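You operate a simulated robot arm through the tools that you are given. There is no shell and no other tool. Be economical: measure what you need, move in short steps, check, and stop when the job is done.

The job below is to be done with a simulated two-armed robot. You get a single attempt, and the scene is never put back.

## Task
Change the temple in the hand clamp for the model 20 one from the tray.
Fine: the large tray with blue edges; hold the clamp with one hand while you turn its black knob, both times; the old temple goes into the tray's grey slot.

It is judged by the outcome, as a careful person would: the job done as asked, and still so three seconds after it is handed in. It fails if anything else is knocked over, pushed out of place, dropped, spilled or broken.

## Robot
Two 6-joint arms with two-finger parallel grippers on one trunk, on a base that drives. Base frame: it is fixed to the floor where the robot stands at the start and does not move with it; the origin is under the middle of the robot, x ahead of it, y to its left, z up. Units: cm, degrees, N and s.
The left shoulder is at the start at [6, 18.7, 114.7], the right one opposite. With the tool pointing down near the work surface each hand reaches from about 10 to 60 cm from the robot's upright axis, wherever it stands, measured 20 degrees to its own side. Places, roughly: black knob on the hand clamp [50, 0, 90]; grey slot of the large tray with blue edges [60, 70, 80]; groove of the hand clamp [50, 0, 90]. Payload 1.57 kg a hand.
The TCP of each hand is the grasp point between the finger pads, 3 cm short of the fingertips. In the tool frame z runs along the fingers and y along their closing line. The gripper opens to 11 cm. The fingers are 2.4 cm wide and 1.2 cm thick; the gripper's body (4.8 by 11.2 cm) begins 7.8 cm behind the TCP.
Orientation is told as [roll, pitch, yaw] about the base's x, y, z axes, in that order, counted from this pose: with the fingers straight down and closing along the base's y, the tool's x points along the base's -x, its y along +y and its z along -z.

## Interface
- The arms move only by the tool play_rows. It takes "left_motion", "right_motion" or both (then of equal length, played together; a hand with none holds still); each is a list of rows, each a list of 6 numbers: the shift along the base's x, y, z in cm, then the turn, a rotation vector about the base's x, y, z in degrees. In form: [[dx, dy, dz, wx, wy, wz], ...]. A call has 1 to 12 rows; each row shifts and turns the commanded pose from where the row before left it. "left_claw" and "right_claw" are, for a hand that has rows, the gripper command, from -1 (fully open) to 1 (shut), values between in proportion, set as the call begins (left out, the last holds). Each row takes 0.2 s and may step no farther than 5 cm and 8.6 degrees from the row before; otherwise, or with a gripper value out of range, the whole call is refused. A pose out of reach is approached as far as the arm can. The call stops where the force on the tool passes 40 N (or 10 N more than at its start, if that is more) or the arm is blocked; 0.2 s more then pass. The fingers move at their own pace (about 15.3 cm/s each) and stop on an object; they squeeze with about 24 N. The grip force told is the motor's: it shows also when the fingers shut on nothing. Time passes only in rows, and 0.2 s behind the last, so rows that do not move let the fingers close. The reply holds the time, the measured pose of the TCP, the force on the tool along the base axes, the opening and the grip force, in the units named above and with some noise, and new pictures: "pictures" is both (left out), scene, wrist or none (wrist: the cameras of the hands that moved).
- Cameras (640 x 400 px; columns grow to the right, rows downward): "scene" is now at [1.82, 1.12, 169.3]; the picture's right is [0.14, -0.99, 0.00], its down [-0.72, -0.10, -0.69] and it looks along [0.68, 0.10, -0.73] (base axes); focal length 258 px, centre (320, 200). "left" rides on the left gripper at [7, -1.6, -14.1] in its tool frame; the picture's right is [0.23, 0.97, 0.00], its down [-0.86, 0.20, -0.48] and it looks along [-0.47, 0.11, 0.88] (tool axes); focal length 222 px, centre (320, 200). "right" rides on the right gripper at [7, 1.6, -14.1] in its tool frame; the picture's right is [-0.23, 0.97, 0.00], its down [-0.86, -0.20, -0.48] and it looks along [-0.47, -0.11, 0.88] (tool axes); focal length 222 px, centre (320, 200). There is no depth. A picture from a camera that has moved, and an enlarged one, comes with that camera's place and axes in the base frame and with its lens.
- slide_trunk(by): slides the trunk up (or, below 0, down) by that many cm; the arms and the scene camera ride with it, the base frame stays. It gives what a move gives, with no picture.
- steer(legs): drives the robot by 1 to 6 legs, each [ahead, left, turn to the left] in cm, cm and degrees, along the robot's own axes; the way and the turn of a leg run together, so that a leg with both is an arc; at most 150 cm and 180 degrees a leg. The arms and the cameras ride along, it lands a little off, and it stops where it bumps. It gives what a move gives, and a new picture of the scene camera.
- turn_head(pan, tilt): turns the head with the scene camera to pan (to the left, within 86 degrees either way) and tilt (down, from -29 to 69), counted from straight ahead of the robot. It gives what a move gives, and a new picture of the scene camera.
- close_up(camera, box): a new picture of the part [left, top, right, bottom] of that camera's present view, enlarged. It takes no simulated time.
- close_job(): hands the job in; it is judged then, once.

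Work in short steps. Places have to be worked out from the pictures, the camera data and where the tool is seen: move nearer, look again, correct. Check each grasp and each placing, and mend what went wrong. You have 120 turns and 170 pictures in all, those below and enlarged ones among them. Open the grippers and draw the arms clear of the work before you hand the job in, unless the task says otherwise; then end with one line.

The tools are called after "Emit:" by a JSON object that holds its "op" and its "data". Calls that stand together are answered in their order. play_rows: Moves the arms, as the interface text tells. Its arguments: {"type":"object","properties":{"left_motion":{"type":"array","items":{"type":"array","items":{"type":"number"}}},"left_claw":{"type":"number"},"right_motion":{"type":"array","items":{"type":"array","items":{"type":"number"}}},"right_claw":{"type":"number"},"pictures":{"type":"string","enum":["both","scene","wrist","none"]}},"required":[]} The other tools are called the same way: slide_trunk (by) slides the trunk up or down; steer (legs) drives the base; turn_head (pan, tilt) turns the head that bears the scene camera; close_up (camera, box) takes an enlarged picture of a part of a camera's view; close_job () hands the job in.

At the start:

```text
time_s: 0.0
left_tcp_pos: [44.16, 29.78, 125.88]
left_tcp_rot: [0.0, 0.0, 0.0]
left_contact_force: [0.1, -0.2, 0.0]
left_finger_gap: 11.0
left_finger_force: 0.0
right_tcp_pos: [46.32, -6.4, 127.69]
right_tcp_rot: [0.0, 0.0, 0.0]
right_contact_force: [-0.1, 0.1, -0.7]
right_finger_gap: 10.99
right_finger_force: 0.0
trunk travel left (down, up): [-77.5, 21.5]
robot x, y, heading: [-0.25, 0.2, -0.1]
head pan, tilt: [8.1, 46.7]
```

scene: 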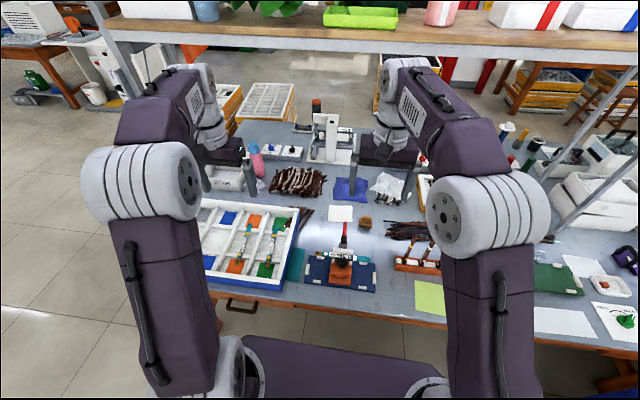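
right: 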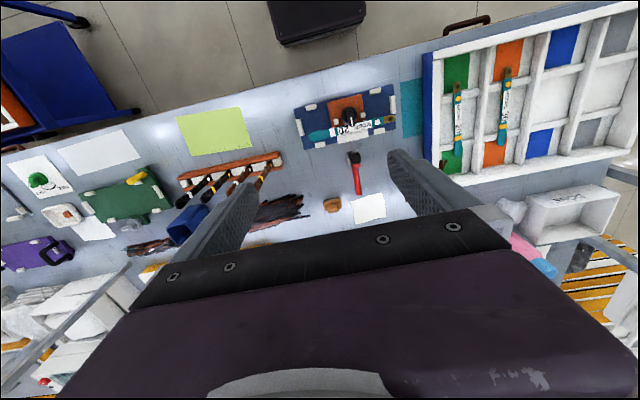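
left: 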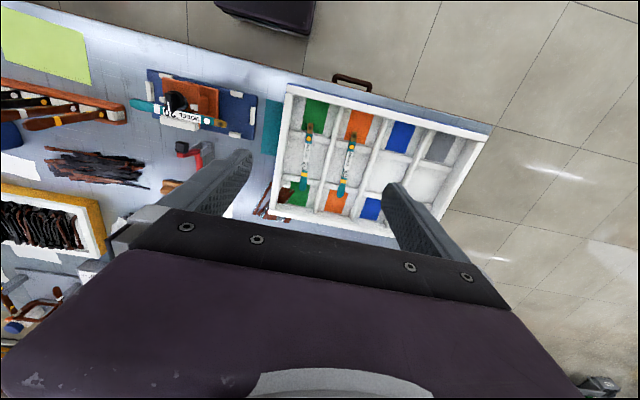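

I start by looking closely at the clamp and the tray, from the wrist cameras and the scene camera.

Emit:
{"op": "close_up", "data": {"camera": "left", "box": [260, 70, 500, 220]}}

Emit:
{"op": "close_up", "data": {"camera": "right", "box": [280, 70, 420, 160]}}

Emit:
{"op": "close_up", "data": {"camera": "scene", "box": [200, 190, 400, 310]}}

```text
2.67 times, centred on (380, 145) of left
camera zoom: at [37.26, 28.27, 139.93], right [-0.23, 0.97, 0.0], down [0.86, 0.2, 0.48], along [0.47, 0.11, -0.88], focal length 592 px, centre (160, 347)
```

zoom: 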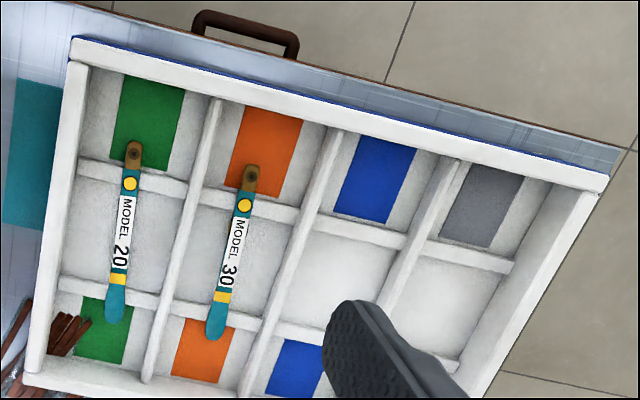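

```text
4.44 times, centred on (350, 115) of right
camera zoom: at [39.42, -4.62, 141.89], right [0.23, 0.97, 0.0], down [0.86, -0.2, 0.48], along [0.47, -0.11, -0.88], focal length 987 px, centre (187, 578)
```

zoom: 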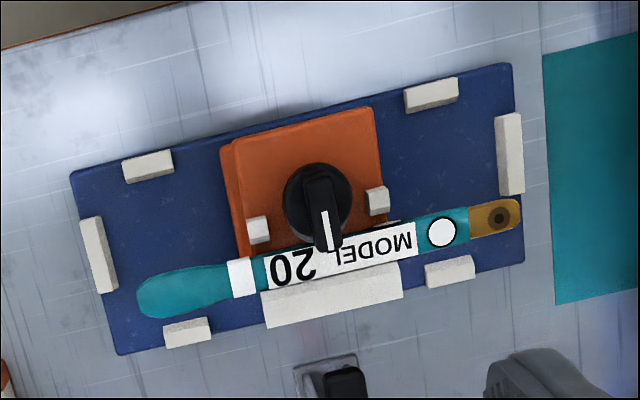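

```text
3.20 times, centred on (300, 250) of scene
camera zoom: at [1.82, 1.12, 169.3], right [0.14, -0.99, 0.0], down [-0.72, -0.1, -0.69], along [0.68, 0.1, -0.73], focal length 825 px, centre (384, 40)
```

zoom: 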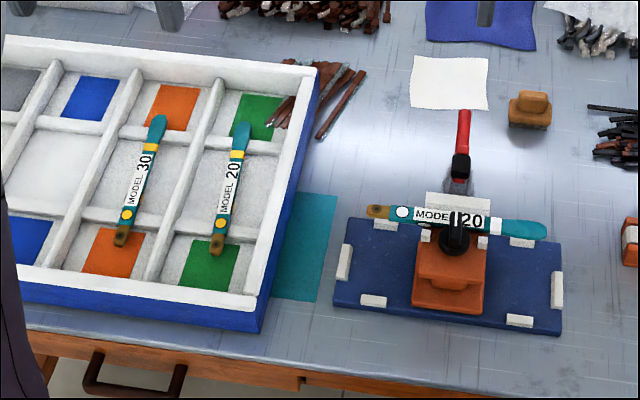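

The clamp holds a model 20 with white bands; the fresh model 20 has yellow bands and lies in the tray's green column. I bring both hands down on either side of the clamp for a closer view.

Emit:
{"op": "play_rows", "data": {"left_motion": [[-1, -2, -4, 0, 0, 0], [-1, -2, -4, 0, 0, 0], [-1, -2, -4, 0, 0, 0], [-1, -2, -4, 0, 0, 0], [-1, 0, -4, 0, 0, 0]], "right_motion": [[-1, -2, -4, 0, 0, 0], [-1, -2, -4, 0, 0, 0], [-1, -2, -4, 0, 0, 0], [-1, -2, -4, 0, 0, 0], [-1, -1, -4, 0, 0, 0]], "pictures": "both"}}

```text
time_s: 1.2
left_tcp_pos: [39.45, 21.91, 105.73]
left_tcp_rot: [0.1, 0.0, 0.0]
left_contact_force: [0.2, -0.7, -1.0]
left_finger_gap: 11.02
left_finger_force: 0.1
right_tcp_pos: [41.32, -15.46, 107.65]
right_tcp_rot: [0.0, 0.0, 0.0]
right_contact_force: [0.1, 0.0, -0.7]
right_finger_gap: 11.04
right_finger_force: 0.0
trunk travel left (down, up): [-77.5, 21.5]
robot x, y, heading: [-0.23, 0.28, -0.1]
head pan, tilt: [8.1, 46.7]
camera scene: at [1.99, 1.15, 169.3], right [0.14, -0.99, 0.0], down [-0.72, -0.1, -0.68], along [0.68, 0.1, -0.73], focal length 258 px, centre (320, 200)
camera right: at [34.39, -13.69, 121.83], right [0.23, 0.97, 0.0], down [0.86, -0.2, 0.48], along [0.47, -0.11, -0.88], focal length 222 px, centre (320, 200)
camera left: at [32.42, 20.27, 119.79], right [-0.23, 0.97, 0.0], down [0.86, 0.2, 0.48], along [0.47, 0.11, -0.88], focal length 222 px, centre (320, 200)
```

scene: 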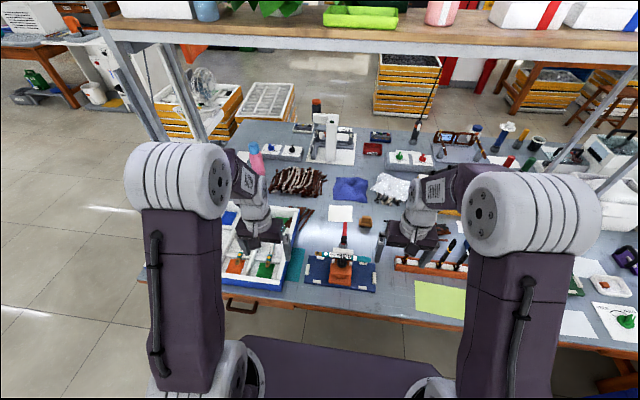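
right: 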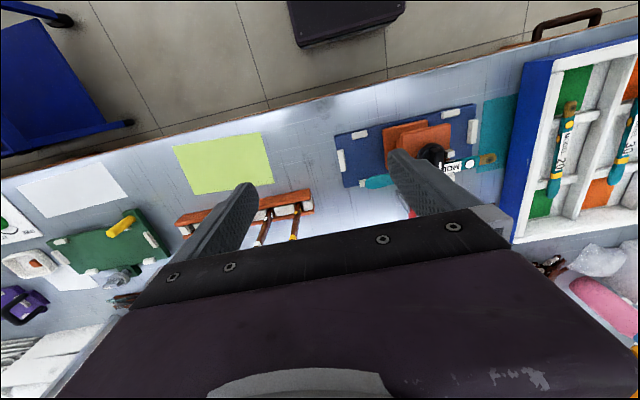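
left: 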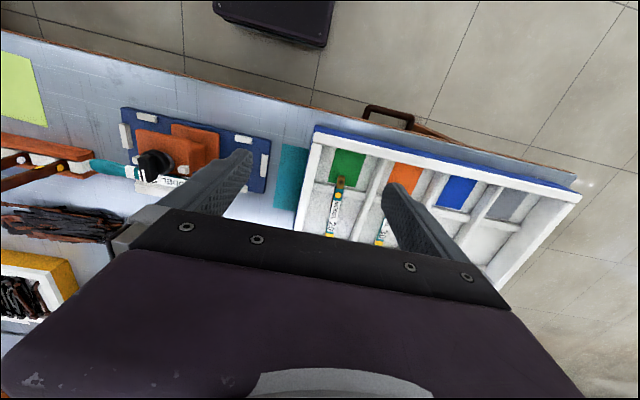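

Emit:
{"op": "close_up", "data": {"camera": "left", "box": [80, 90, 290, 220]}}

Emit:
{"op": "close_up", "data": {"camera": "right", "box": [320, 90, 500, 200]}}

Emit:
{"op": "close_up", "data": {"camera": "scene", "box": [295, 210, 391, 300]}}

```text
3.05 times, centred on (185, 155) of left
camera zoom: at [32.42, 20.27, 119.79], right [-0.23, 0.97, 0.0], down [0.86, 0.2, 0.48], along [0.47, 0.11, -0.88], focal length 677 px, centre (731, 337)
```

zoom: 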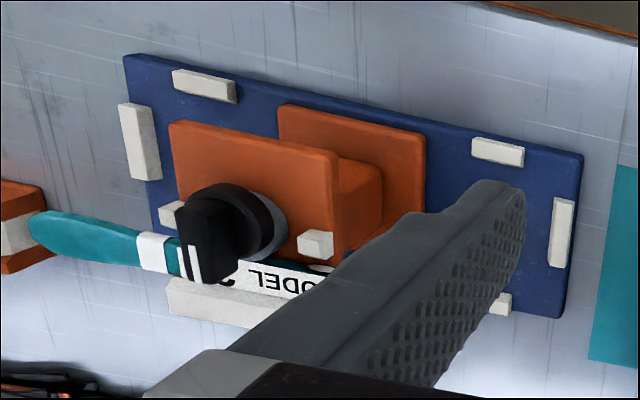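

```text
3.56 times, centred on (410, 145) of right
camera zoom: at [34.39, -13.69, 121.83], right [0.23, 0.97, 0.0], down [0.86, -0.2, 0.48], along [0.47, -0.11, -0.88], focal length 790 px, centre (0, 396)
```

zoom: 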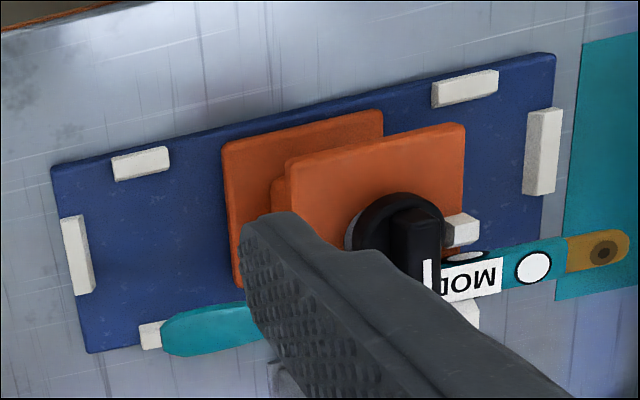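

```text
4.44 times, centred on (343, 255) of scene
camera zoom: at [1.99, 1.15, 169.3], right [0.14, -0.99, 0.0], down [-0.72, -0.1, -0.68], along [0.68, 0.1, -0.73], focal length 1146 px, centre (218, -44)
```

zoom: 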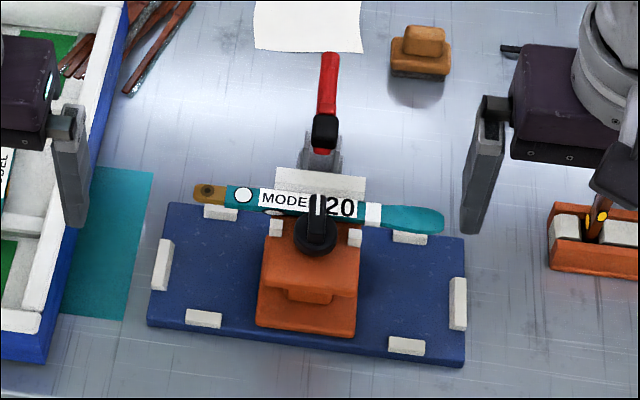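

The clamp looks like an I-shaped orange block with the knob on top and the temple along its far side. I tip the left hand and bring it to the robot side of the clamp to see it from the side; that is also where I expect to grip it.

Emit:
{"op": "play_rows", "data": {"left_motion": [[-4, 0, 0, 0, -8, 0], [-4, -1, 0, 0, -8, 0], [-3, -2, -1, 0, -8, 0], [0, -3, -2, 0, -8, 0], [0, -3, -3, 0, -8, 0], [0, -3, -3, 0, -5, 0]], "right_motion": [[0, -2, 2, 0, 0, 0], [0, -2, 2, 0, 0, 0], [0, -2, 2, 0, 0, 0], [0, 0, 0, 0, 0, 0], [0, 0, 0, 0, 0, 0], [0, 0, 0, 0, 0, 0]], "pictures": "both"}}

```text
time_s: 2.6
left_tcp_pos: [39.87, 15.56, 100.33]
left_tcp_rot: [-8.1, -29.3, 0.2]
left_contact_force: [1.4, 0.6, -0.3]
left_finger_gap: 10.96
left_finger_force: 0.0
left hand out of reach, approached as far as the arm can: row 2, 3, 4, 5, 6
right_tcp_pos: [41.56, -21.35, 113.65]
right_tcp_rot: [0.0, 0.1, 0.0]
right_contact_force: [0.5, -0.1, -0.5]
right_finger_gap: 11.01
right_finger_force: 0.0
trunk travel left (down, up): [-77.5, 21.5]
robot x, y, heading: [-0.02, 0.42, -0.1]
head pan, tilt: [8.1, 46.7]
camera scene: at [2.18, 1.11, 169.3], right [0.14, -0.99, 0.0], down [-0.72, -0.1, -0.68], along [0.68, 0.1, -0.73], focal length 258 px, centre (320, 200)
camera right: at [34.59, -19.62, 127.87], right [0.23, 0.97, 0.0], down [0.86, -0.2, 0.48], along [0.46, -0.11, -0.88], focal length 222 px, centre (320, 200)
camera left: at [26.78, 15.9, 109.31], right [-0.13, 0.96, -0.23], down [0.53, 0.27, 0.81], along [0.84, -0.01, -0.54], focal length 222 px, centre (320, 200)
```

scene: 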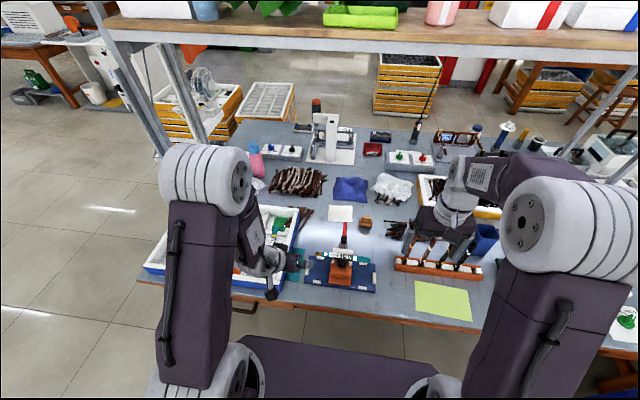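
right: 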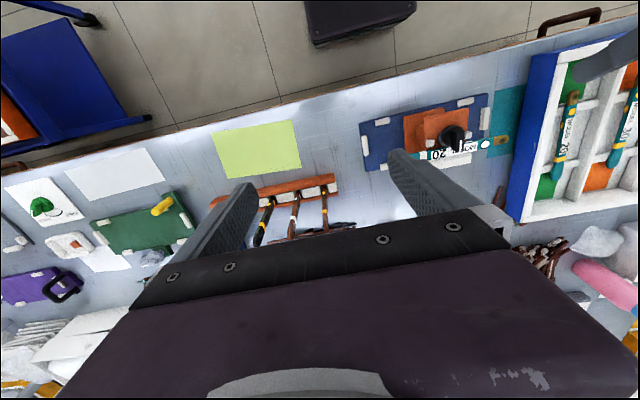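
left: 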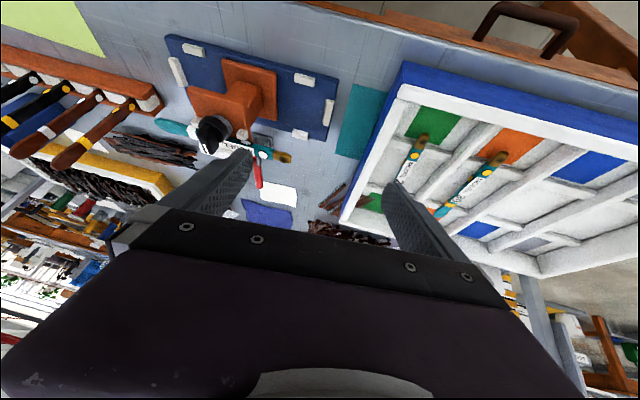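

The left hand could not fully reach that tilted pose so near the trunk. I push it forward, where it should become reachable, staying above the clamp plate.

Emit:
{"op": "play_rows", "data": {"left_motion": [[4, 0, 1, 0, 0, 0], [4, 0, 1, 0, 0, 0], [2, 0, 0, 0, 0, 0], [0, 0, 0, 0, 0, 0]], "pictures": "wrist"}}

Emit:
{"op": "close_up", "data": {"camera": "left", "box": [140, 0, 360, 200]}}

```text
time_s: 3.6
left_tcp_pos: [49.57, 15.61, 102.43]
left_tcp_rot: [-7.1, -29.8, 0.3]
left_contact_force: [0.4, -0.8, 0.2]
left_finger_gap: 11.02
left_finger_force: 0.0
right_tcp_pos: [41.26, -21.41, 113.81]
right_tcp_rot: [-0.1, 0.0, 0.0]
right_contact_force: [0.9, -0.5, -0.4]
right_finger_gap: 10.99
right_finger_force: 0.0
trunk travel left (down, up): [-77.5, 21.5]
robot x, y, heading: [0.31, 0.26, 0.0]
head pan, tilt: [8.1, 46.7]
camera left: at [36.48, 15.71, 111.33], right [-0.14, 0.97, -0.22], down [0.52, 0.26, 0.82], along [0.84, 0.0, -0.54], focal length 222 px, centre (320, 200)
```

left: 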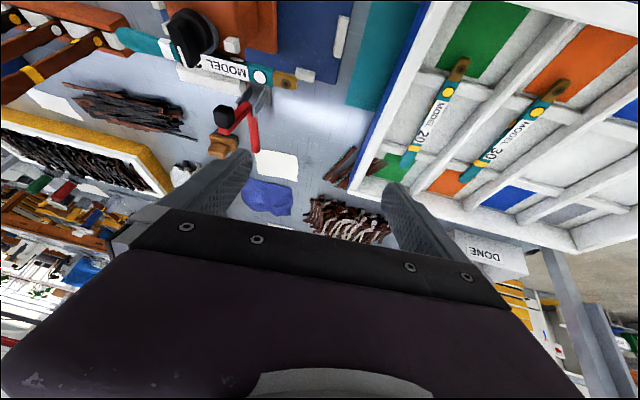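

```text
2.00 times, centred on (250, 100) of left
camera zoom: at [36.48, 15.71, 111.33], right [-0.14, 0.97, -0.22], down [0.52, 0.26, 0.82], along [0.84, 0.0, -0.54], focal length 444 px, centre (460, 400)
```

zoom: 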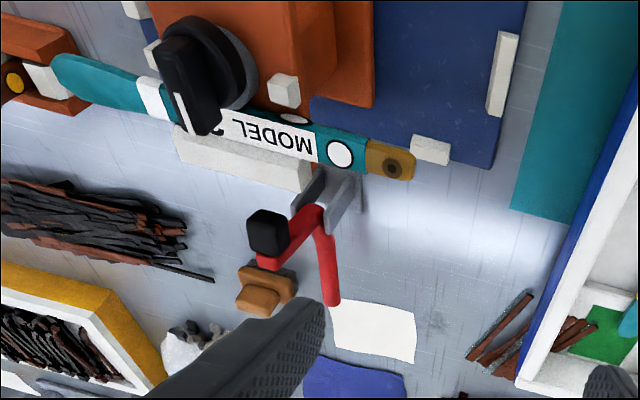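

The commanded pose was clipped to what was reachable. Here, farther out, I test whether the hand can tilt more, while moving back off the tool area a bit.

Emit:
{"op": "play_rows", "data": {"left_motion": [[0, 0, 2, 7, 0, 0], [0, 0, 1, 0, -8, 0], [0, 0, 0, 0, -8, 0], [0, 0, 0, 0, 0, 0]], "pictures": "none"}}

```text
time_s: 4.6
left_tcp_pos: [50.82, 21.14, 107.31]
left_tcp_rot: [-0.8, -44.8, -2.5]
left_contact_force: [-0.1, -0.9, 0.4]
left_finger_gap: 11.0
left_finger_force: 0.0
left hand out of reach, approached as far as the arm can: row 1, 2, 3
right_tcp_pos: [41.39, -21.34, 113.77]
right_tcp_rot: [0.0, -0.1, -0.1]
right_contact_force: [-0.8, 0.1, -0.1]
right_finger_gap: 11.01
right_finger_force: 0.0
trunk travel left (down, up): [-77.5, 21.5]
robot x, y, heading: [0.07, 0.12, -0.2]
head pan, tilt: [8.1, 46.7]
```

The tilted pose seems limited by the wrist being too near the shoulder. Raising the trunk should give room, so I slide it up 15 cm and try the tilted pose in front of the clamp, well above it.

Emit:
{"op": "slide_trunk", "data": {"by": 15}}

Emit:
{"op": "play_rows", "data": {"left_motion": [[-2, -3, -2, 0, 0, 0], [-2, -3, -4, 0, 0, 0], [-1, -3, -4, 0, 0, 0], [0, -3, -4, 0, 0, 0], [0, -3, -4, 0, 0, 0], [0, -3, -2, 0, 0, 0], [0, -3, 0, 0, 0, 0]], "right_motion": [[0, -1, 0, 0, 0, 0], [0, -1, -2, 0, 0, 0], [0, -1, -4, 0, 0, 0], [0, 0, 0, 0, 0, 0], [0, 0, 0, 0, 0, 0], [0, 0, 0, 0, 0, 0], [0, 0, 0, 0, 0, 0]], "pictures": "both"}}

```text
time_s: 6.3
left_tcp_pos: [50.86, 21.02, 122.33]
left_tcp_rot: [-0.7, -44.7, -2.6]
left_contact_force: [0.4, -0.8, 0.7]
left_finger_gap: 10.99
left_finger_force: 0.1
right_tcp_pos: [41.28, -21.25, 128.66]
right_tcp_rot: [0.0, 0.0, 0.1]
right_contact_force: [0.1, -0.2, 0.9]
right_finger_gap: 10.97
right_finger_force: 0.0
trunk travel left (down, up): [-92.5, 6.5]
robot x, y, heading: [0.03, 0.36, 0.2]
head pan, tilt: [8.1, 46.7]
```

```text
refused: row 2 steps farther than a row can; nothing moved
```

The step was too long; I resend it with shorter rows.

Emit:
{"op": "play_rows", "data": {"left_motion": [[-1, -2, -3, 0, 0, 0], [-1, -2, -3, 0, 0, 0], [-1, -3, -3, 0, 0, 0], [-1, -3, -3, 0, 0, 0], [-1, -3, -3, 0, 0, 0], [0, -3, -3, 0, 0, 0], [0, -3, -2, 0, 0, 0], [0, -2, 0, 0, 0, 0]], "right_motion": [[0, -1, 0, 0, 0, 0], [0, -1, -2, 0, 0, 0], [0, -1, -4, 0, 0, 0], [0, 0, 0, 0, 0, 0], [0, 0, 0, 0, 0, 0], [0, 0, 0, 0, 0, 0], [0, 0, 0, 0, 0, 0], [0, 0, 0, 0, 0, 0]], "pictures": "both"}}

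```text
time_s: 8.2
left_tcp_pos: [52.74, 19.07, 108.95]
left_tcp_rot: [-6.4, -43.3, -0.3]
left_contact_force: [0.0, -0.5, 0.0]
left_finger_gap: 11.0
left_finger_force: 0.0
left hand out of reach, approached as far as the arm can: row 1, 2, 3, 4, 5, 6, 7, 8
right_tcp_pos: [41.13, -24.2, 122.88]
right_tcp_rot: [0.0, 0.0, 0.0]
right_contact_force: [0.1, 0.7, -0.9]
right_finger_gap: 11.01
right_finger_force: 0.1
trunk travel left (down, up): [-92.5, 6.5]
robot x, y, heading: [-0.2, -0.25, -0.3]
head pan, tilt: [8.1, 46.7]
camera scene: at [1.75, 1.13, 184.3], right [0.14, -0.99, 0.0], down [-0.72, -0.1, -0.69], along [0.68, 0.1, -0.73], focal length 258 px, centre (320, 200)
camera right: at [34.26, -22.56, 136.93], right [0.23, 0.97, 0.0], down [0.85, -0.2, 0.48], along [0.47, -0.11, -0.88], focal length 222 px, centre (320, 200)
camera left: at [37.78, 19.15, 114.4], right [-0.09, 0.97, -0.24], down [0.31, 0.25, 0.92], along [0.95, 0.0, -0.32], focal length 222 px, centre (320, 200)
```

scene: 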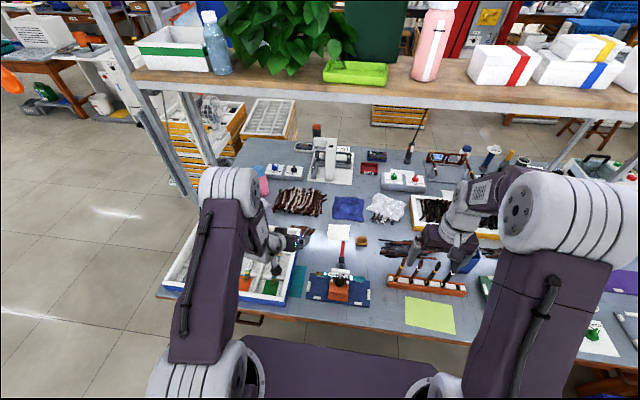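
right: 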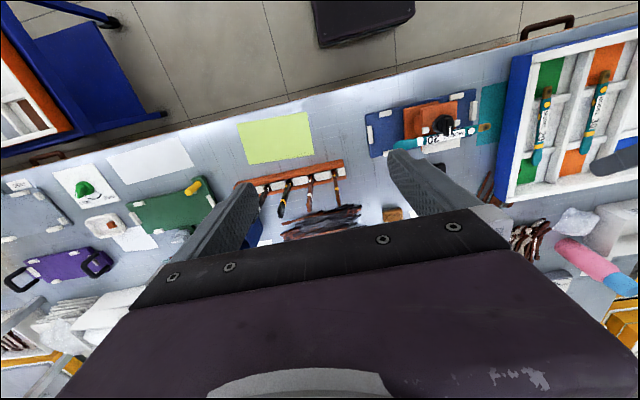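
left: 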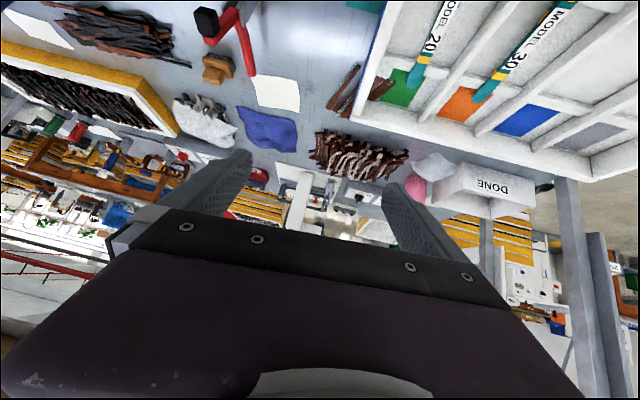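

Tilting 45° forward is only reachable at y ≥ 19. I test a smaller tilt of about 30° moving in over the clamp, staying high (z ≥ 104).

Emit:
{"op": "play_rows", "data": {"left_motion": [[-1, -2, 0, 4, 7, 0], [-2, -3, 0, 2, 7, 0], [-2, -3, 0, 0, 3, 0], [-2, -3, -1, 0, 0, 0], [-2, -3, -1, 0, 0, 0], [0, -3, -1, 0, 0, 0], [0, -2, -1, 0, 0, 0], [0, 0, 0, 0, 0, 0]], "pictures": "wrist"}}

```text
time_s: 9.9
left_tcp_pos: [47.2, 19.22, 107.48]
left_tcp_rot: [-1.7, -25.7, -4.7]
left_contact_force: [1.0, 0.1, 0.5]
left_finger_gap: 11.0
left_finger_force: 0.1
left hand out of reach, approached as far as the arm can: row 1, 2, 3, 4, 5, 6, 7
right_tcp_pos: [41.27, -24.27, 122.83]
right_tcp_rot: [0.0, 0.0, -0.1]
right_contact_force: [-0.3, -0.4, 0.7]
right_finger_gap: 10.99
right_finger_force: 0.1
trunk travel left (down, up): [-92.5, 6.5]
robot x, y, heading: [0.12, -0.06, -0.1]
head pan, tilt: [8.1, 46.7]
camera left: at [34.69, 19.06, 117.29], right [-0.11, 0.99, -0.12], down [0.58, 0.17, 0.8], along [0.8, 0.02, -0.59], focal length 222 px, centre (320, 200)
```

left: 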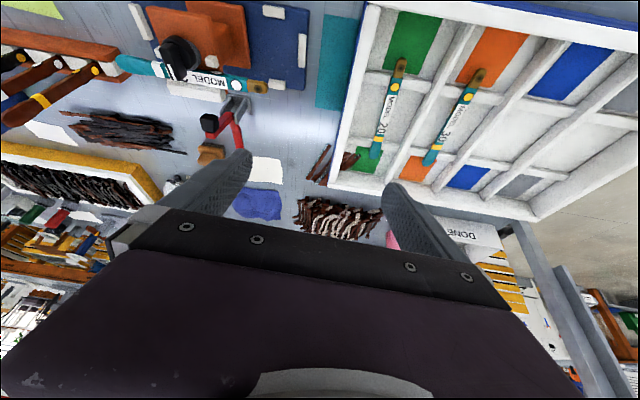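

Every tilt stalls at y ≈ 19, i.e. in line with the left shoulder. So I bring the left shoulder in line with the clamp by driving right and turning left about 30°, which also brings the right arm nearer to the knob. First I square the left hand up and lift it.

Emit:
{"op": "play_rows", "data": {"left_motion": [[-2, 0, 4, 1, 0, 4], [-2, 0, 3, 0, 0, 0], [0, 0, 0, 0, 0, 0]], "pictures": "none"}}

Emit:
{"op": "steer", "data": {"legs": [[3, -19, 0], [0, 0, 30]]}}

```text
time_s: 10.8
left_tcp_pos: [43.38, 22.09, 114.89]
left_tcp_rot: [-0.4, -25.5, -1.1]
left_contact_force: [0.7, -0.4, 1.2]
left_finger_gap: 11.0
left_finger_force: 0.2
left hand out of reach, approached as far as the arm can: row 1
right_tcp_pos: [41.37, -24.36, 122.8]
right_tcp_rot: [0.0, 0.1, -0.1]
right_contact_force: [0.0, 0.6, 0.2]
right_finger_gap: 11.01
right_finger_force: 0.1
trunk travel left (down, up): [-92.5, 6.5]
robot x, y, heading: [0.03, -0.15, 0.1]
head pan, tilt: [8.1, 46.7]
```

```text
time_s: 13.8
left_tcp_pos: [29.33, 21.87, 114.92]
left_tcp_rot: [-0.5, -25.5, 29.1]
left_contact_force: [-0.2, -0.1, 0.4]
left_finger_gap: 11.0
left_finger_force: 0.0
right_tcp_pos: [50.88, -19.18, 122.77]
right_tcp_rot: [0.1, -0.1, 30.1]
right_contact_force: [-0.6, -0.8, 0.4]
right_finger_gap: 11.0
right_finger_force: 0.0
trunk travel left (down, up): [-92.5, 6.5]
robot x, y, heading: [2.96, -18.72, 30.3]
head pan, tilt: [8.1, 46.7]
camera scene: at [4.04, -16.97, 184.3], right [0.62, -0.79, 0.0], down [-0.57, -0.45, -0.69], along [0.54, 0.42, -0.73], focal length 258 px, centre (320, 200)
```

scene: 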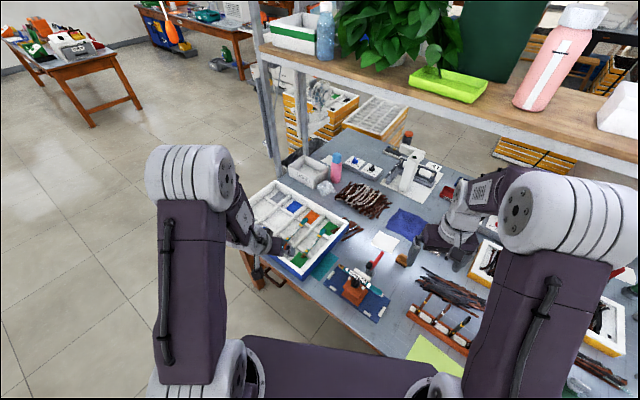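

Drive worked. Now I turn the left hand back to face +x and bring it to y ≈ 0 in front of the clamp.

Emit:
{"op": "play_rows", "data": {"left_motion": [[1, -4, 0, 0, 0, -7], [1, -4, 0, 0, 0, -7], [1, -4, 0, 0, 0, -7], [1, -4, 0, 0, 0, -8], [2, -4, -1, 0, 0, 0], [2, -1.5, -2, 0, -4, 0], [0, 0, -3, 0, 0, 0], [0, 0, 0, 0, 0, 0]], "pictures": "wrist"}}

```text
time_s: 15.6
left_tcp_pos: [39.45, 4.25, 111.27]
left_tcp_rot: [-2.0, -29.2, 0.7]
left_contact_force: [0.8, -0.4, 0.0]
left_finger_gap: 10.97
left_finger_force: 0.1
left hand out of reach, approached as far as the arm can: row 1, 2, 3, 5, 6, 7
right_tcp_pos: [51.0, -19.09, 122.79]
right_tcp_rot: [0.0, -0.1, 30.1]
right_contact_force: [0.4, -0.2, 0.4]
right_finger_gap: 11.0
right_finger_force: 0.1
trunk travel left (down, up): [-92.5, 6.5]
robot x, y, heading: [2.86, -18.89, 30.6]
head pan, tilt: [8.1, 46.7]
camera left: at [26.43, 3.05, 120.26], right [-0.19, 0.97, -0.14], down [0.52, 0.22, 0.83], along [0.83, 0.09, -0.54], focal length 222 px, centre (320, 200)
```

left: 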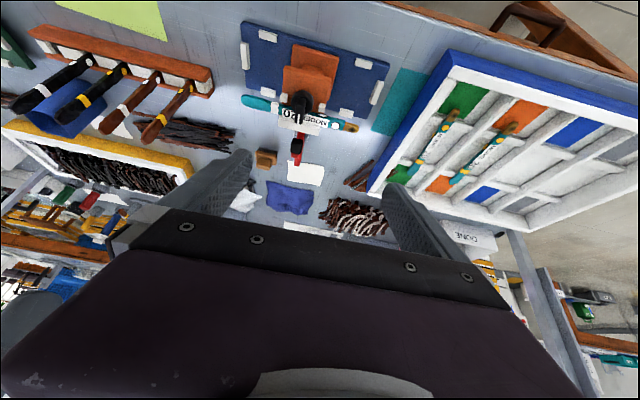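

Much closer now. I continue toward y ≈ 0 and lower to about z 97, staying short of the clamp block.

Emit:
{"op": "play_rows", "data": {"left_motion": [[0, -1, -4, 2, 0, 0], [0, -1, -4, 0, 0, 0], [0, -1, -3, 0, 0, 0], [0, -1, -3, 0, 0, 0], [0, 0, 0, 0, 0, 0]], "pictures": "wrist"}}

```text
time_s: 16.8
left_tcp_pos: [43.45, 4.32, 99.31]
left_tcp_rot: [-2.6, -28.2, 0.4]
left_contact_force: [-0.8, -0.7, -0.6]
left_finger_gap: 11.0
left_finger_force: 0.0
left hand out of reach, approached as far as the arm can: row 1, 2, 3, 4
right_tcp_pos: [50.89, -19.09, 122.73]
right_tcp_rot: [0.0, 0.0, 30.1]
right_contact_force: [1.0, 1.1, 1.1]
right_finger_gap: 11.01
right_finger_force: 0.1
trunk travel left (down, up): [-92.5, 6.5]
robot x, y, heading: [2.99, -18.73, 30.3]
head pan, tilt: [8.1, 46.7]
camera left: at [30.56, 3.34, 108.5], right [-0.18, 0.97, -0.15], down [0.53, 0.22, 0.82], along [0.83, 0.07, -0.56], focal length 222 px, centre (320, 200)
```

left: 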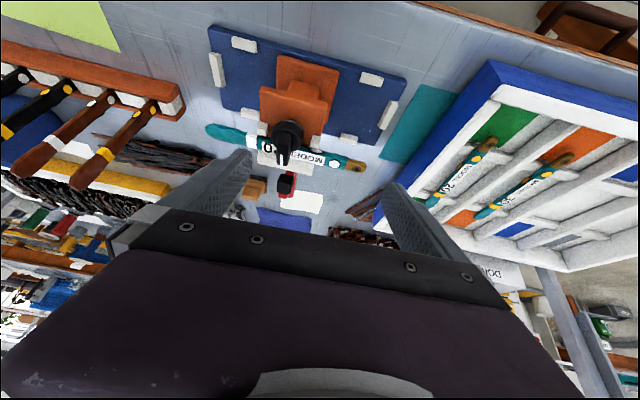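

The constraint relates to arm height: earlier, with the shoulder lower relative to the hand, the tilt was fine. I raise both hands and lower the trunk 28 cm.

Emit:
{"op": "play_rows", "data": {"left_motion": [[-1, 1, 4, 2, 0, 0], [-1, 1, 4, 0, 0, 0], [-1, 0, 4, 0, 0, 0], [-1, 0, 4, 0, 0, 0], [0, 0, 4, 0, 0, 0], [0, 0, 4, 0, 0, 0], [0, 0, 3, 0, 0, 0]], "right_motion": [[0, -1, 2, 0, 0, 0], [0, -1, 2, 0, 0, 0], [0, 0, 2, 0, 0, 0], [-2, 0, 2, 0, 0, 0], [-2, 0, 2, 0, 0, 0], [-2, 0, 0, 0, 0, 0], [0, 0, 0, 0, 0, 0]], "pictures": "none"}}

Emit:
{"op": "slide_trunk", "data": {"by": -26}}

```text
time_s: 18.4
left_tcp_pos: [42.22, 4.72, 126.24]
left_tcp_rot: [0.0, -28.7, 0.3]
left_contact_force: [-0.3, 1.8, -0.3]
left_finger_gap: 11.0
left_finger_force: 0.0
left hand out of reach, approached as far as the arm can: row 1, 2, 6
right_tcp_pos: [45.0, -21.15, 132.74]
right_tcp_rot: [-0.1, 0.0, 30.0]
right_contact_force: [0.3, -0.8, 1.0]
right_finger_gap: 11.0
right_finger_force: 0.1
trunk travel left (down, up): [-92.5, 6.5]
robot x, y, heading: [3.03, -18.99, 30.1]
head pan, tilt: [8.1, 46.7]
```

```text
time_s: 21.0
left_tcp_pos: [42.03, 4.93, 100.04]
left_tcp_rot: [0.8, -28.5, -1.0]
left_contact_force: [1.1, 0.3, -0.3]
left_finger_gap: 10.98
left_finger_force: 0.0
right_tcp_pos: [44.93, -21.12, 106.72]
right_tcp_rot: [-0.1, 0.1, 30.1]
right_contact_force: [-1.3, 0.0, 0.5]
right_finger_gap: 10.98
right_finger_force: 0.1
trunk travel left (down, up): [-66.5, 32.5]
robot x, y, heading: [2.84, -18.79, 30.0]
head pan, tilt: [8.1, 46.7]
```

Now the shoulder is at z ≈ 104. I try moving to y ≈ 0 with tilt toward 40°.

Emit:
{"op": "play_rows", "data": {"left_motion": [[-1, -1.5, -1, 0, 0, 0], [-1, -1.5, -1, 0, 0, 0], [0, -1.5, -1, 0, -4, 0], [0, -0.7, -1, 0, -7, 0], [0, 0, 0, 0, 0, 0]], "pictures": "both"}}

```text
time_s: 22.2
left_tcp_pos: [40.11, -0.25, 96.13]
left_tcp_rot: [1.0, -39.5, -1.1]
left_contact_force: [-0.3, 0.2, 0.5]
left_finger_gap: 10.98
left_finger_force: 0.0
right_tcp_pos: [45.01, -21.18, 106.69]
right_tcp_rot: [-0.1, 0.0, 30.1]
right_contact_force: [-0.4, 0.2, -0.2]
right_finger_gap: 11.0
right_finger_force: 0.0
trunk travel left (down, up): [-66.5, 32.5]
robot x, y, heading: [2.82, -18.81, 30.1]
head pan, tilt: [8.1, 46.7]
camera scene: at [3.99, -16.88, 158.3], right [0.62, -0.79, 0.0], down [-0.57, -0.45, -0.69], along [0.54, 0.42, -0.73], focal length 258 px, centre (320, 200)
camera left: at [25.68, -1.85, 102.53], right [-0.17, 0.98, -0.13], down [0.36, 0.18, 0.92], along [0.92, 0.11, -0.38], focal length 222 px, centre (320, 200)
```

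scene: 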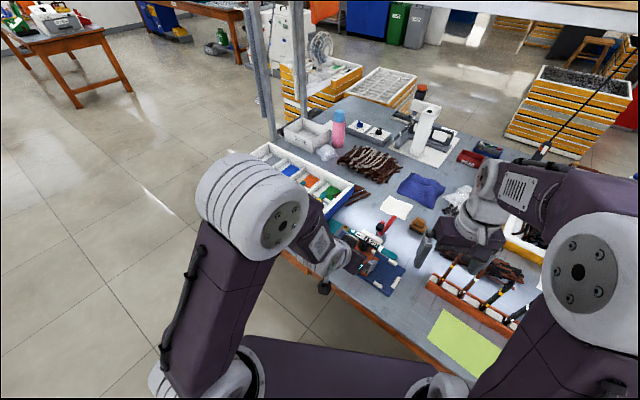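
left: 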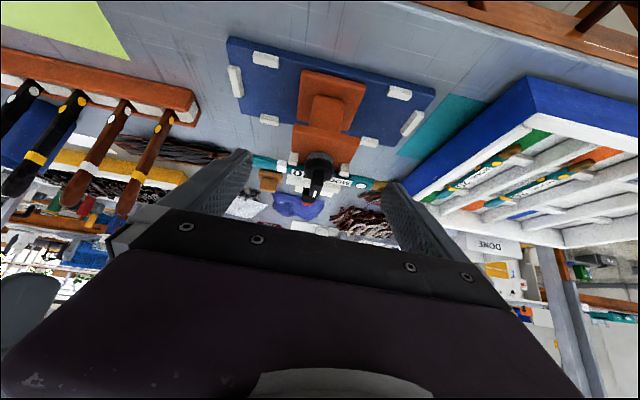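

Reachable now with no clipping. I take an enlarged view of the clamp from this side.

Emit:
{"op": "close_up", "data": {"camera": "left", "box": [210, 20, 450, 215]}}

Emit:
{"op": "close_up", "data": {"camera": "right", "box": [320, 40, 640, 240]}}

```text
2.05 times, centred on (330, 118) of left
camera zoom: at [25.68, -1.85, 102.53], right [-0.17, 0.98, -0.13], down [0.36, 0.18, 0.92], along [0.92, 0.11, -0.38], focal length 456 px, centre (300, 369)
```

zoom: 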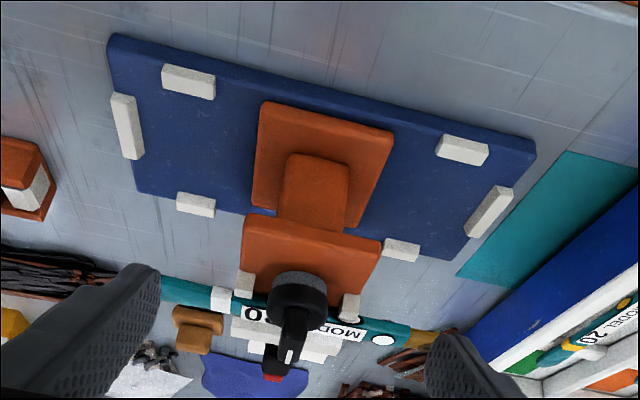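

```text
2.00 times, centred on (480, 140) of right
camera zoom: at [38.1, -23.17, 120.89], right [-0.29, 0.96, 0.0], down [0.84, 0.26, 0.48], along [0.46, 0.14, -0.88], focal length 444 px, centre (0, 320)
```

zoom: 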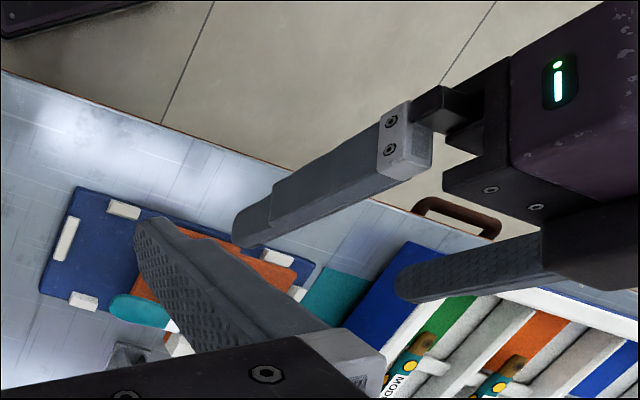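

Clear view: upper flange near edge at about (44.6, 0, 87), y from −3.7 to 3.7, knob bar along x around (47.9, 0, 91–92). I lower the open left hand so its fingers straddle the upper flange.

Emit:
{"op": "play_rows", "data": {"left_motion": [[1.3, 0.1, -2.2, -1, 0, 1], [1.3, 0.1, -2.2, 0, 0, 0], [1.3, 0, -2.2, 0, 0, 0], [1.3, 0, -2.2, 0, 0, 0], [0, 0, 0, 0, 0, 0]], "pictures": "both"}}

Emit:
{"op": "close_up", "data": {"camera": "left", "box": [140, 20, 460, 220]}}

Emit:
{"op": "close_up", "data": {"camera": "right", "box": [320, 80, 560, 230]}}

```text
time_s: 23.4
left_tcp_pos: [45.22, -0.05, 87.28]
left_tcp_rot: [-0.2, -39.5, 0.7]
left_contact_force: [-0.9, 0.9, 0.6]
left_finger_gap: 11.0
left_finger_force: 0.1
right_tcp_pos: [44.94, -21.12, 106.8]
right_tcp_rot: [0.0, 0.0, 30.1]
right_contact_force: [0.6, 0.3, 0.0]
right_finger_gap: 11.01
right_finger_force: 0.1
trunk travel left (down, up): [-66.5, 32.5]
robot x, y, heading: [3.05, -18.83, 29.8]
head pan, tilt: [8.1, 46.7]
camera scene: at [3.92, -16.9, 158.3], right [0.62, -0.79, 0.0], down [-0.57, -0.45, -0.69], along [0.54, 0.42, -0.73], focal length 258 px, centre (320, 200)
camera left: at [30.88, -1.77, 93.79], right [-0.18, 0.97, -0.15], down [0.35, 0.21, 0.91], along [0.92, 0.12, -0.38], focal length 222 px, centre (320, 200)
```

scene: 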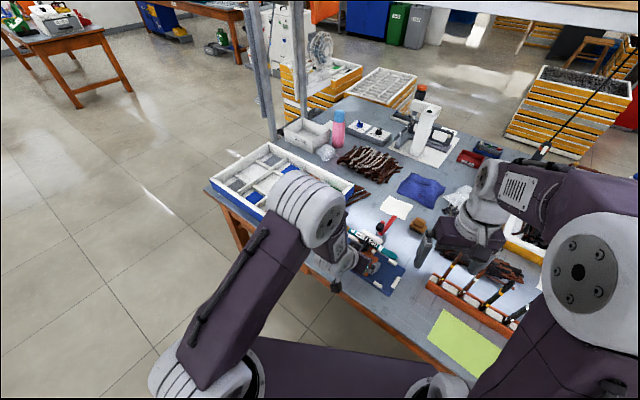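
left: 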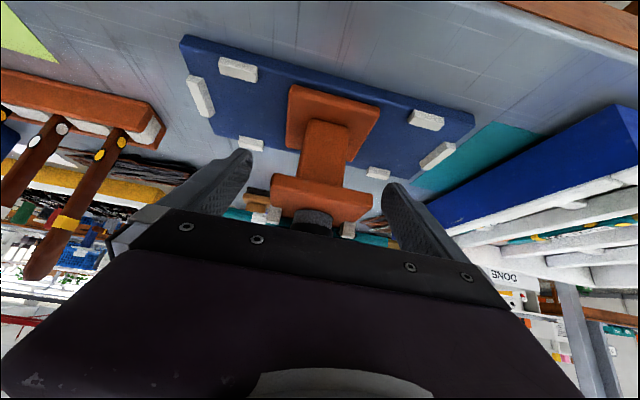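

```text
2.00 times, centred on (300, 120) of left
camera zoom: at [30.88, -1.77, 93.79], right [-0.18, 0.97, -0.15], down [0.35, 0.21, 0.91], along [0.92, 0.12, -0.38], focal length 444 px, centre (360, 360)
```

zoom: 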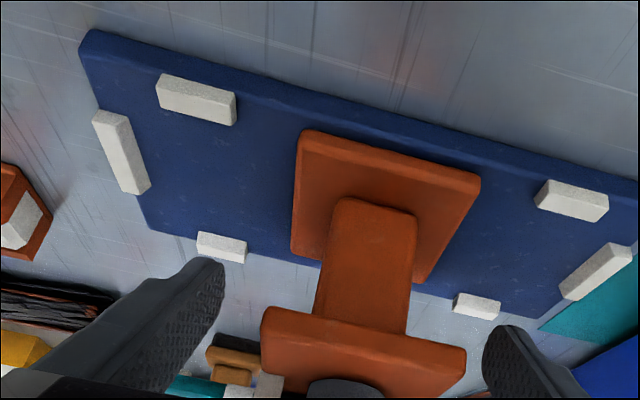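

```text
2.67 times, centred on (440, 155) of right
camera zoom: at [38.04, -23.19, 120.9], right [-0.29, 0.96, 0.0], down [0.84, 0.26, 0.48], along [0.46, 0.14, -0.88], focal length 592 px, centre (0, 320)
```

zoom: 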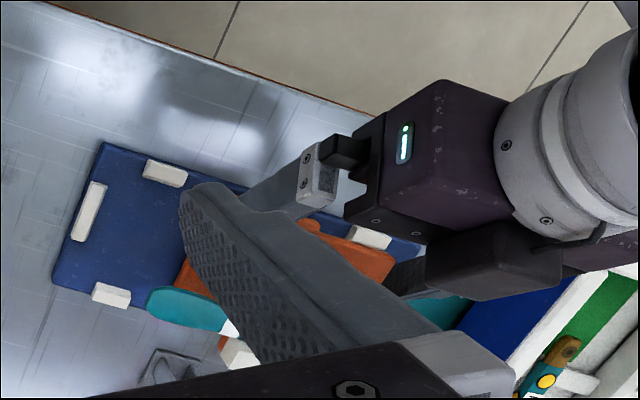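

The fingers straddle the upper flange (y −3.5…3.7, z ≈ 87–88), centred within about 1–2 mm. I nudge +0.12 in y and close the left gripper on it.

Emit:
{"op": "play_rows", "data": {"left_motion": [[0.1, 0.12, 0.3, 0, 0, 0], [0, 0, 0, 0, 0, 0]], "pictures": "none"}}

Emit:
{"op": "play_rows", "data": {"left_motion": [[0, 0, 0, 0, 0, 0], [0, 0, 0, 0, 0, 0], [0, 0, 0, 0, 0, 0]], "left_claw": 1, "pictures": "wrist"}}

```text
time_s: 24.0
left_tcp_pos: [45.46, 0.06, 87.6]
left_tcp_rot: [-0.2, -39.5, 0.7]
left_contact_force: [-0.5, -1.1, -0.5]
left_finger_gap: 10.99
left_finger_force: 0.0
right_tcp_pos: [44.96, -21.08, 106.79]
right_tcp_rot: [0.0, 0.1, 30.2]
right_contact_force: [0.1, 1.1, -0.5]
right_finger_gap: 11.0
right_finger_force: 0.2
trunk travel left (down, up): [-66.5, 32.5]
robot x, y, heading: [2.76, -18.78, 30.0]
head pan, tilt: [8.1, 46.7]
```

```text
time_s: 24.8
left_tcp_pos: [45.39, 0.04, 87.67]
left_tcp_rot: [-0.2, -39.5, 0.8]
left_contact_force: [1.0, -1.8, 0.0]
left_finger_gap: 7.18
left_finger_force: 24.4
right_tcp_pos: [44.97, -21.15, 106.71]
right_tcp_rot: [0.0, 0.0, 30.1]
right_contact_force: [0.1, 0.3, 0.0]
right_finger_gap: 10.99
right_finger_force: 0.0
trunk travel left (down, up): [-66.5, 32.5]
robot x, y, heading: [2.8, -18.52, 29.9]
head pan, tilt: [8.1, 46.7]
camera left: at [31.02, -1.64, 94.09], right [-0.18, 0.97, -0.15], down [0.35, 0.21, 0.91], along [0.92, 0.12, -0.38], focal length 222 px, centre (320, 200)
```

left: 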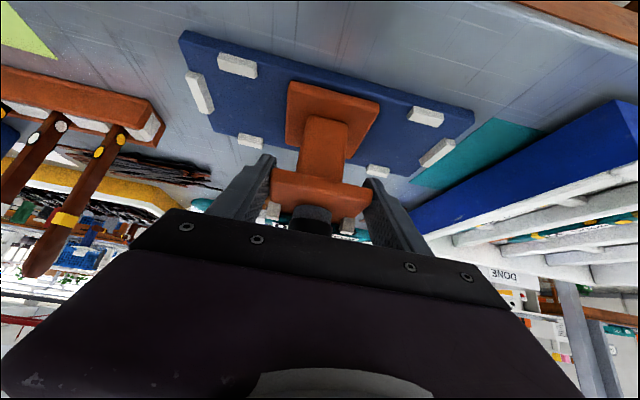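

The flange is gripped (7.18 cm, 24 N). Now I bring the right hand to yaw 0 above and beside the knob and look.

Emit:
{"op": "play_rows", "data": {"right_motion": [[0.5, 3, 1, 0, 0, -7.5], [0.5, 4, 1, 0, 0, -7.5], [1, 4, 0, 0, 0, -7.5], [1, 4, 0, 0, 0, -7.5], [0, 3.5, 0, 0, 0, 0], [0, 0, 0, 0, 0, 0]], "pictures": "wrist"}}

Emit:
{"op": "close_up", "data": {"camera": "right", "box": [240, 60, 440, 200]}}

```text
time_s: 26.2
left_tcp_pos: [45.36, 0.12, 87.59]
left_tcp_rot: [-0.2, -39.6, 0.8]
left_contact_force: [0.6, 1.2, 0.5]
left_finger_gap: 7.18
left_finger_force: 24.1
right_tcp_pos: [48.05, -2.7, 108.65]
right_tcp_rot: [0.1, 0.0, -0.1]
right_contact_force: [0.0, -0.3, 0.5]
right_finger_gap: 11.0
right_finger_force: 0.0
trunk travel left (down, up): [-66.5, 32.5]
robot x, y, heading: [3.14, -19.14, 30.0]
head pan, tilt: [8.1, 46.7]
camera right: at [41.01, -1.0, 122.86], right [0.23, 0.97, 0.0], down [0.86, -0.2, 0.48], along [0.47, -0.11, -0.88], focal length 222 px, centre (320, 200)
```

right: 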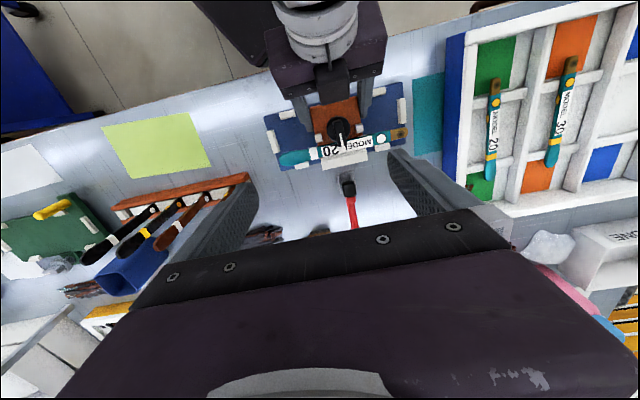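

```text
2.86 times, centred on (340, 130) of right
camera zoom: at [41.01, -1.0, 122.86], right [0.23, 0.97, 0.0], down [0.86, -0.2, 0.48], along [0.47, -0.11, -0.88], focal length 635 px, centre (263, 400)
```

zoom: 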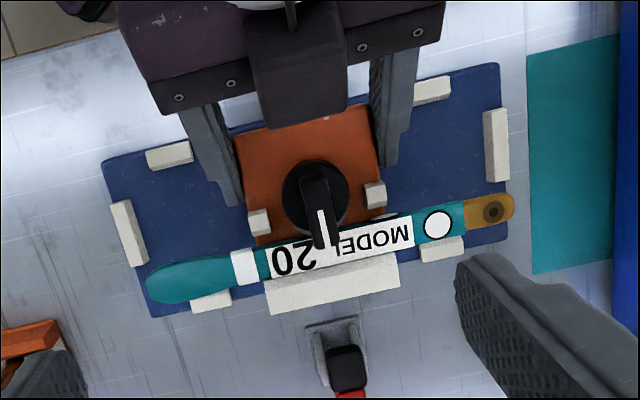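

The knob axis is at about (48.0, 0.05), bar along x, top at z ≈ 92. I centre the right hand over it, half close, and lower to TCP z ≈ 97 to check alignment.

Emit:
{"op": "play_rows", "data": {"right_motion": [[0, 1.4, -3, 0, 0, 0], [0, 1.35, -4, 0, 0, 0], [0, 0, -3, 0, 0, 0], [0, 0, -1.6, 0, 0, 0], [0, 0, 0, 0, 0, 0]], "right_claw": 0.2, "pictures": "wrist"}}

Emit:
{"op": "close_up", "data": {"camera": "right", "box": [240, 60, 440, 200]}}

```text
time_s: 27.4
left_tcp_pos: [45.42, 0.11, 87.65]
left_tcp_rot: [-0.2, -39.5, 0.6]
left_contact_force: [-0.2, 0.2, -0.5]
left_finger_gap: 7.19
left_finger_force: 24.4
right_tcp_pos: [47.81, 0.06, 97.16]
right_tcp_rot: [-0.1, -0.1, 0.2]
right_contact_force: [0.8, 0.4, 0.1]
right_finger_gap: 4.41
right_finger_force: 0.0
trunk travel left (down, up): [-66.5, 32.5]
robot x, y, heading: [2.95, -18.78, 30.4]
head pan, tilt: [8.1, 46.7]
camera right: at [40.98, 1.74, 111.3], right [0.23, 0.97, 0.0], down [0.86, -0.2, 0.48], along [0.47, -0.11, -0.88], focal length 222 px, centre (320, 200)
```

right: 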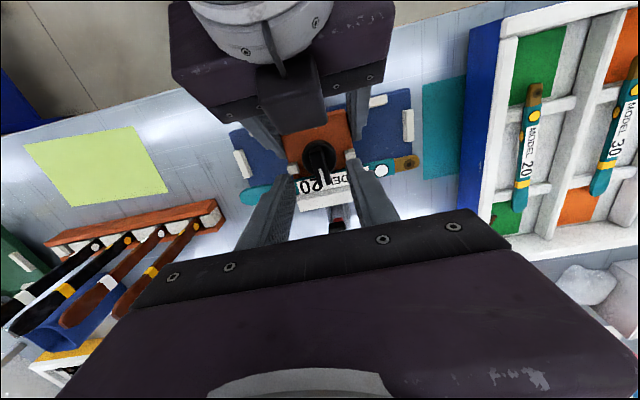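

```text
2.86 times, centred on (340, 130) of right
camera zoom: at [40.98, 1.74, 111.3], right [0.23, 0.97, 0.0], down [0.86, -0.2, 0.48], along [0.47, -0.11, -0.88], focal length 635 px, centre (263, 400)
```

zoom: 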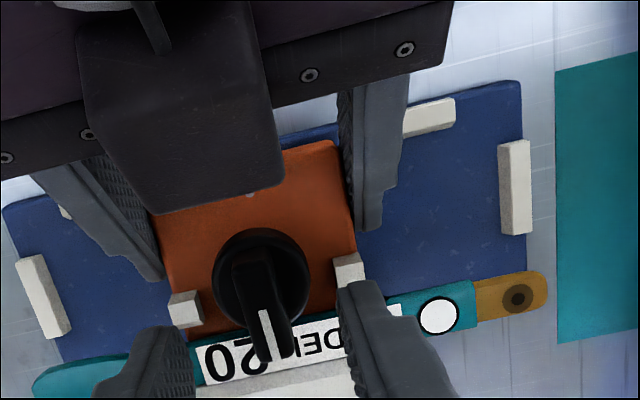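

Alignment is good (axis ≈ (47.7, 0.2)). I lower so the fingertips flank the bar and close; the gap will tell whether I have the bar or the disc.

Emit:
{"op": "play_rows", "data": {"right_motion": [[0, 0.12, -2, 0, 0, 0], [-0.05, 0, -1.7, 0, 0, 0], [0, 0, 0, 0, 0, 0]], "pictures": "none"}}

Emit:
{"op": "play_rows", "data": {"right_motion": [[0, 0, 0, 0, 0, 0], [0, 0, 0, 0, 0, 0], [0, 0, 0, 0, 0, 0]], "right_claw": 1, "pictures": "wrist"}}

Emit:
{"op": "close_up", "data": {"camera": "right", "box": [240, 100, 440, 240]}}

```text
time_s: 28.2
left_tcp_pos: [45.36, 0.03, 87.67]
left_tcp_rot: [-0.2, -39.4, 0.7]
left_contact_force: [0.3, -0.2, -0.2]
left_finger_gap: 7.17
left_finger_force: 24.2
right_tcp_pos: [47.95, 0.15, 93.51]
right_tcp_rot: [0.0, 0.0, 0.1]
right_contact_force: [0.3, 0.6, 0.3]
right_finger_gap: 4.39
right_finger_force: 0.0
trunk travel left (down, up): [-66.5, 32.5]
robot x, y, heading: [2.89, -18.33, 30.2]
head pan, tilt: [8.1, 46.7]
```

```text
time_s: 29.0
left_tcp_pos: [45.42, 0.18, 87.64]
left_tcp_rot: [-0.1, -39.5, 0.8]
left_contact_force: [-2.5, 8.8, 0.1]
left_finger_gap: 7.21
left_finger_force: 23.9
right_tcp_pos: [48.02, 0.07, 93.53]
right_tcp_rot: [-0.1, 0.1, 0.1]
right_contact_force: [2.3, -9.5, 0.7]
right_finger_gap: 3.29
right_finger_force: 24.4
trunk travel left (down, up): [-66.5, 32.5]
robot x, y, heading: [3.2, -19.03, 30.0]
head pan, tilt: [8.1, 46.7]
camera right: at [40.98, 1.8, 107.62], right [0.23, 0.97, 0.0], down [0.86, -0.2, 0.48], along [0.47, -0.11, -0.88], focal length 222 px, centre (320, 200)
```

right: 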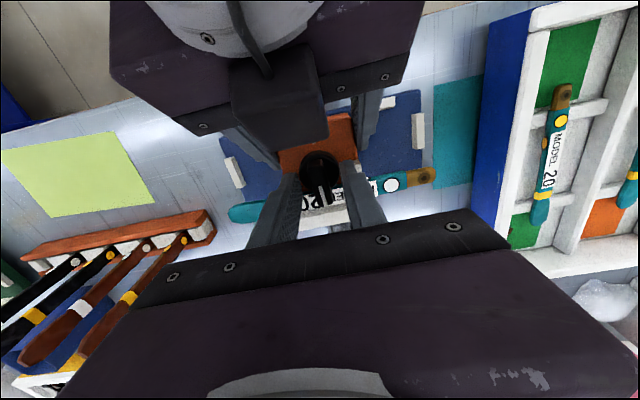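

```text
2.86 times, centred on (340, 170) of right
camera zoom: at [40.98, 1.8, 107.62], right [0.23, 0.97, 0.0], down [0.86, -0.2, 0.48], along [0.47, -0.11, -0.88], focal length 635 px, centre (263, 286)
```

zoom: 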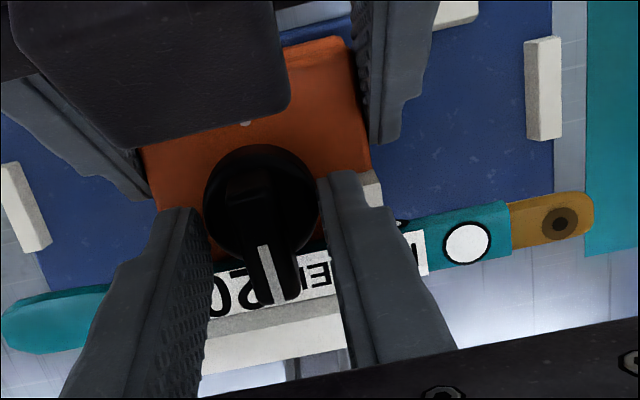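

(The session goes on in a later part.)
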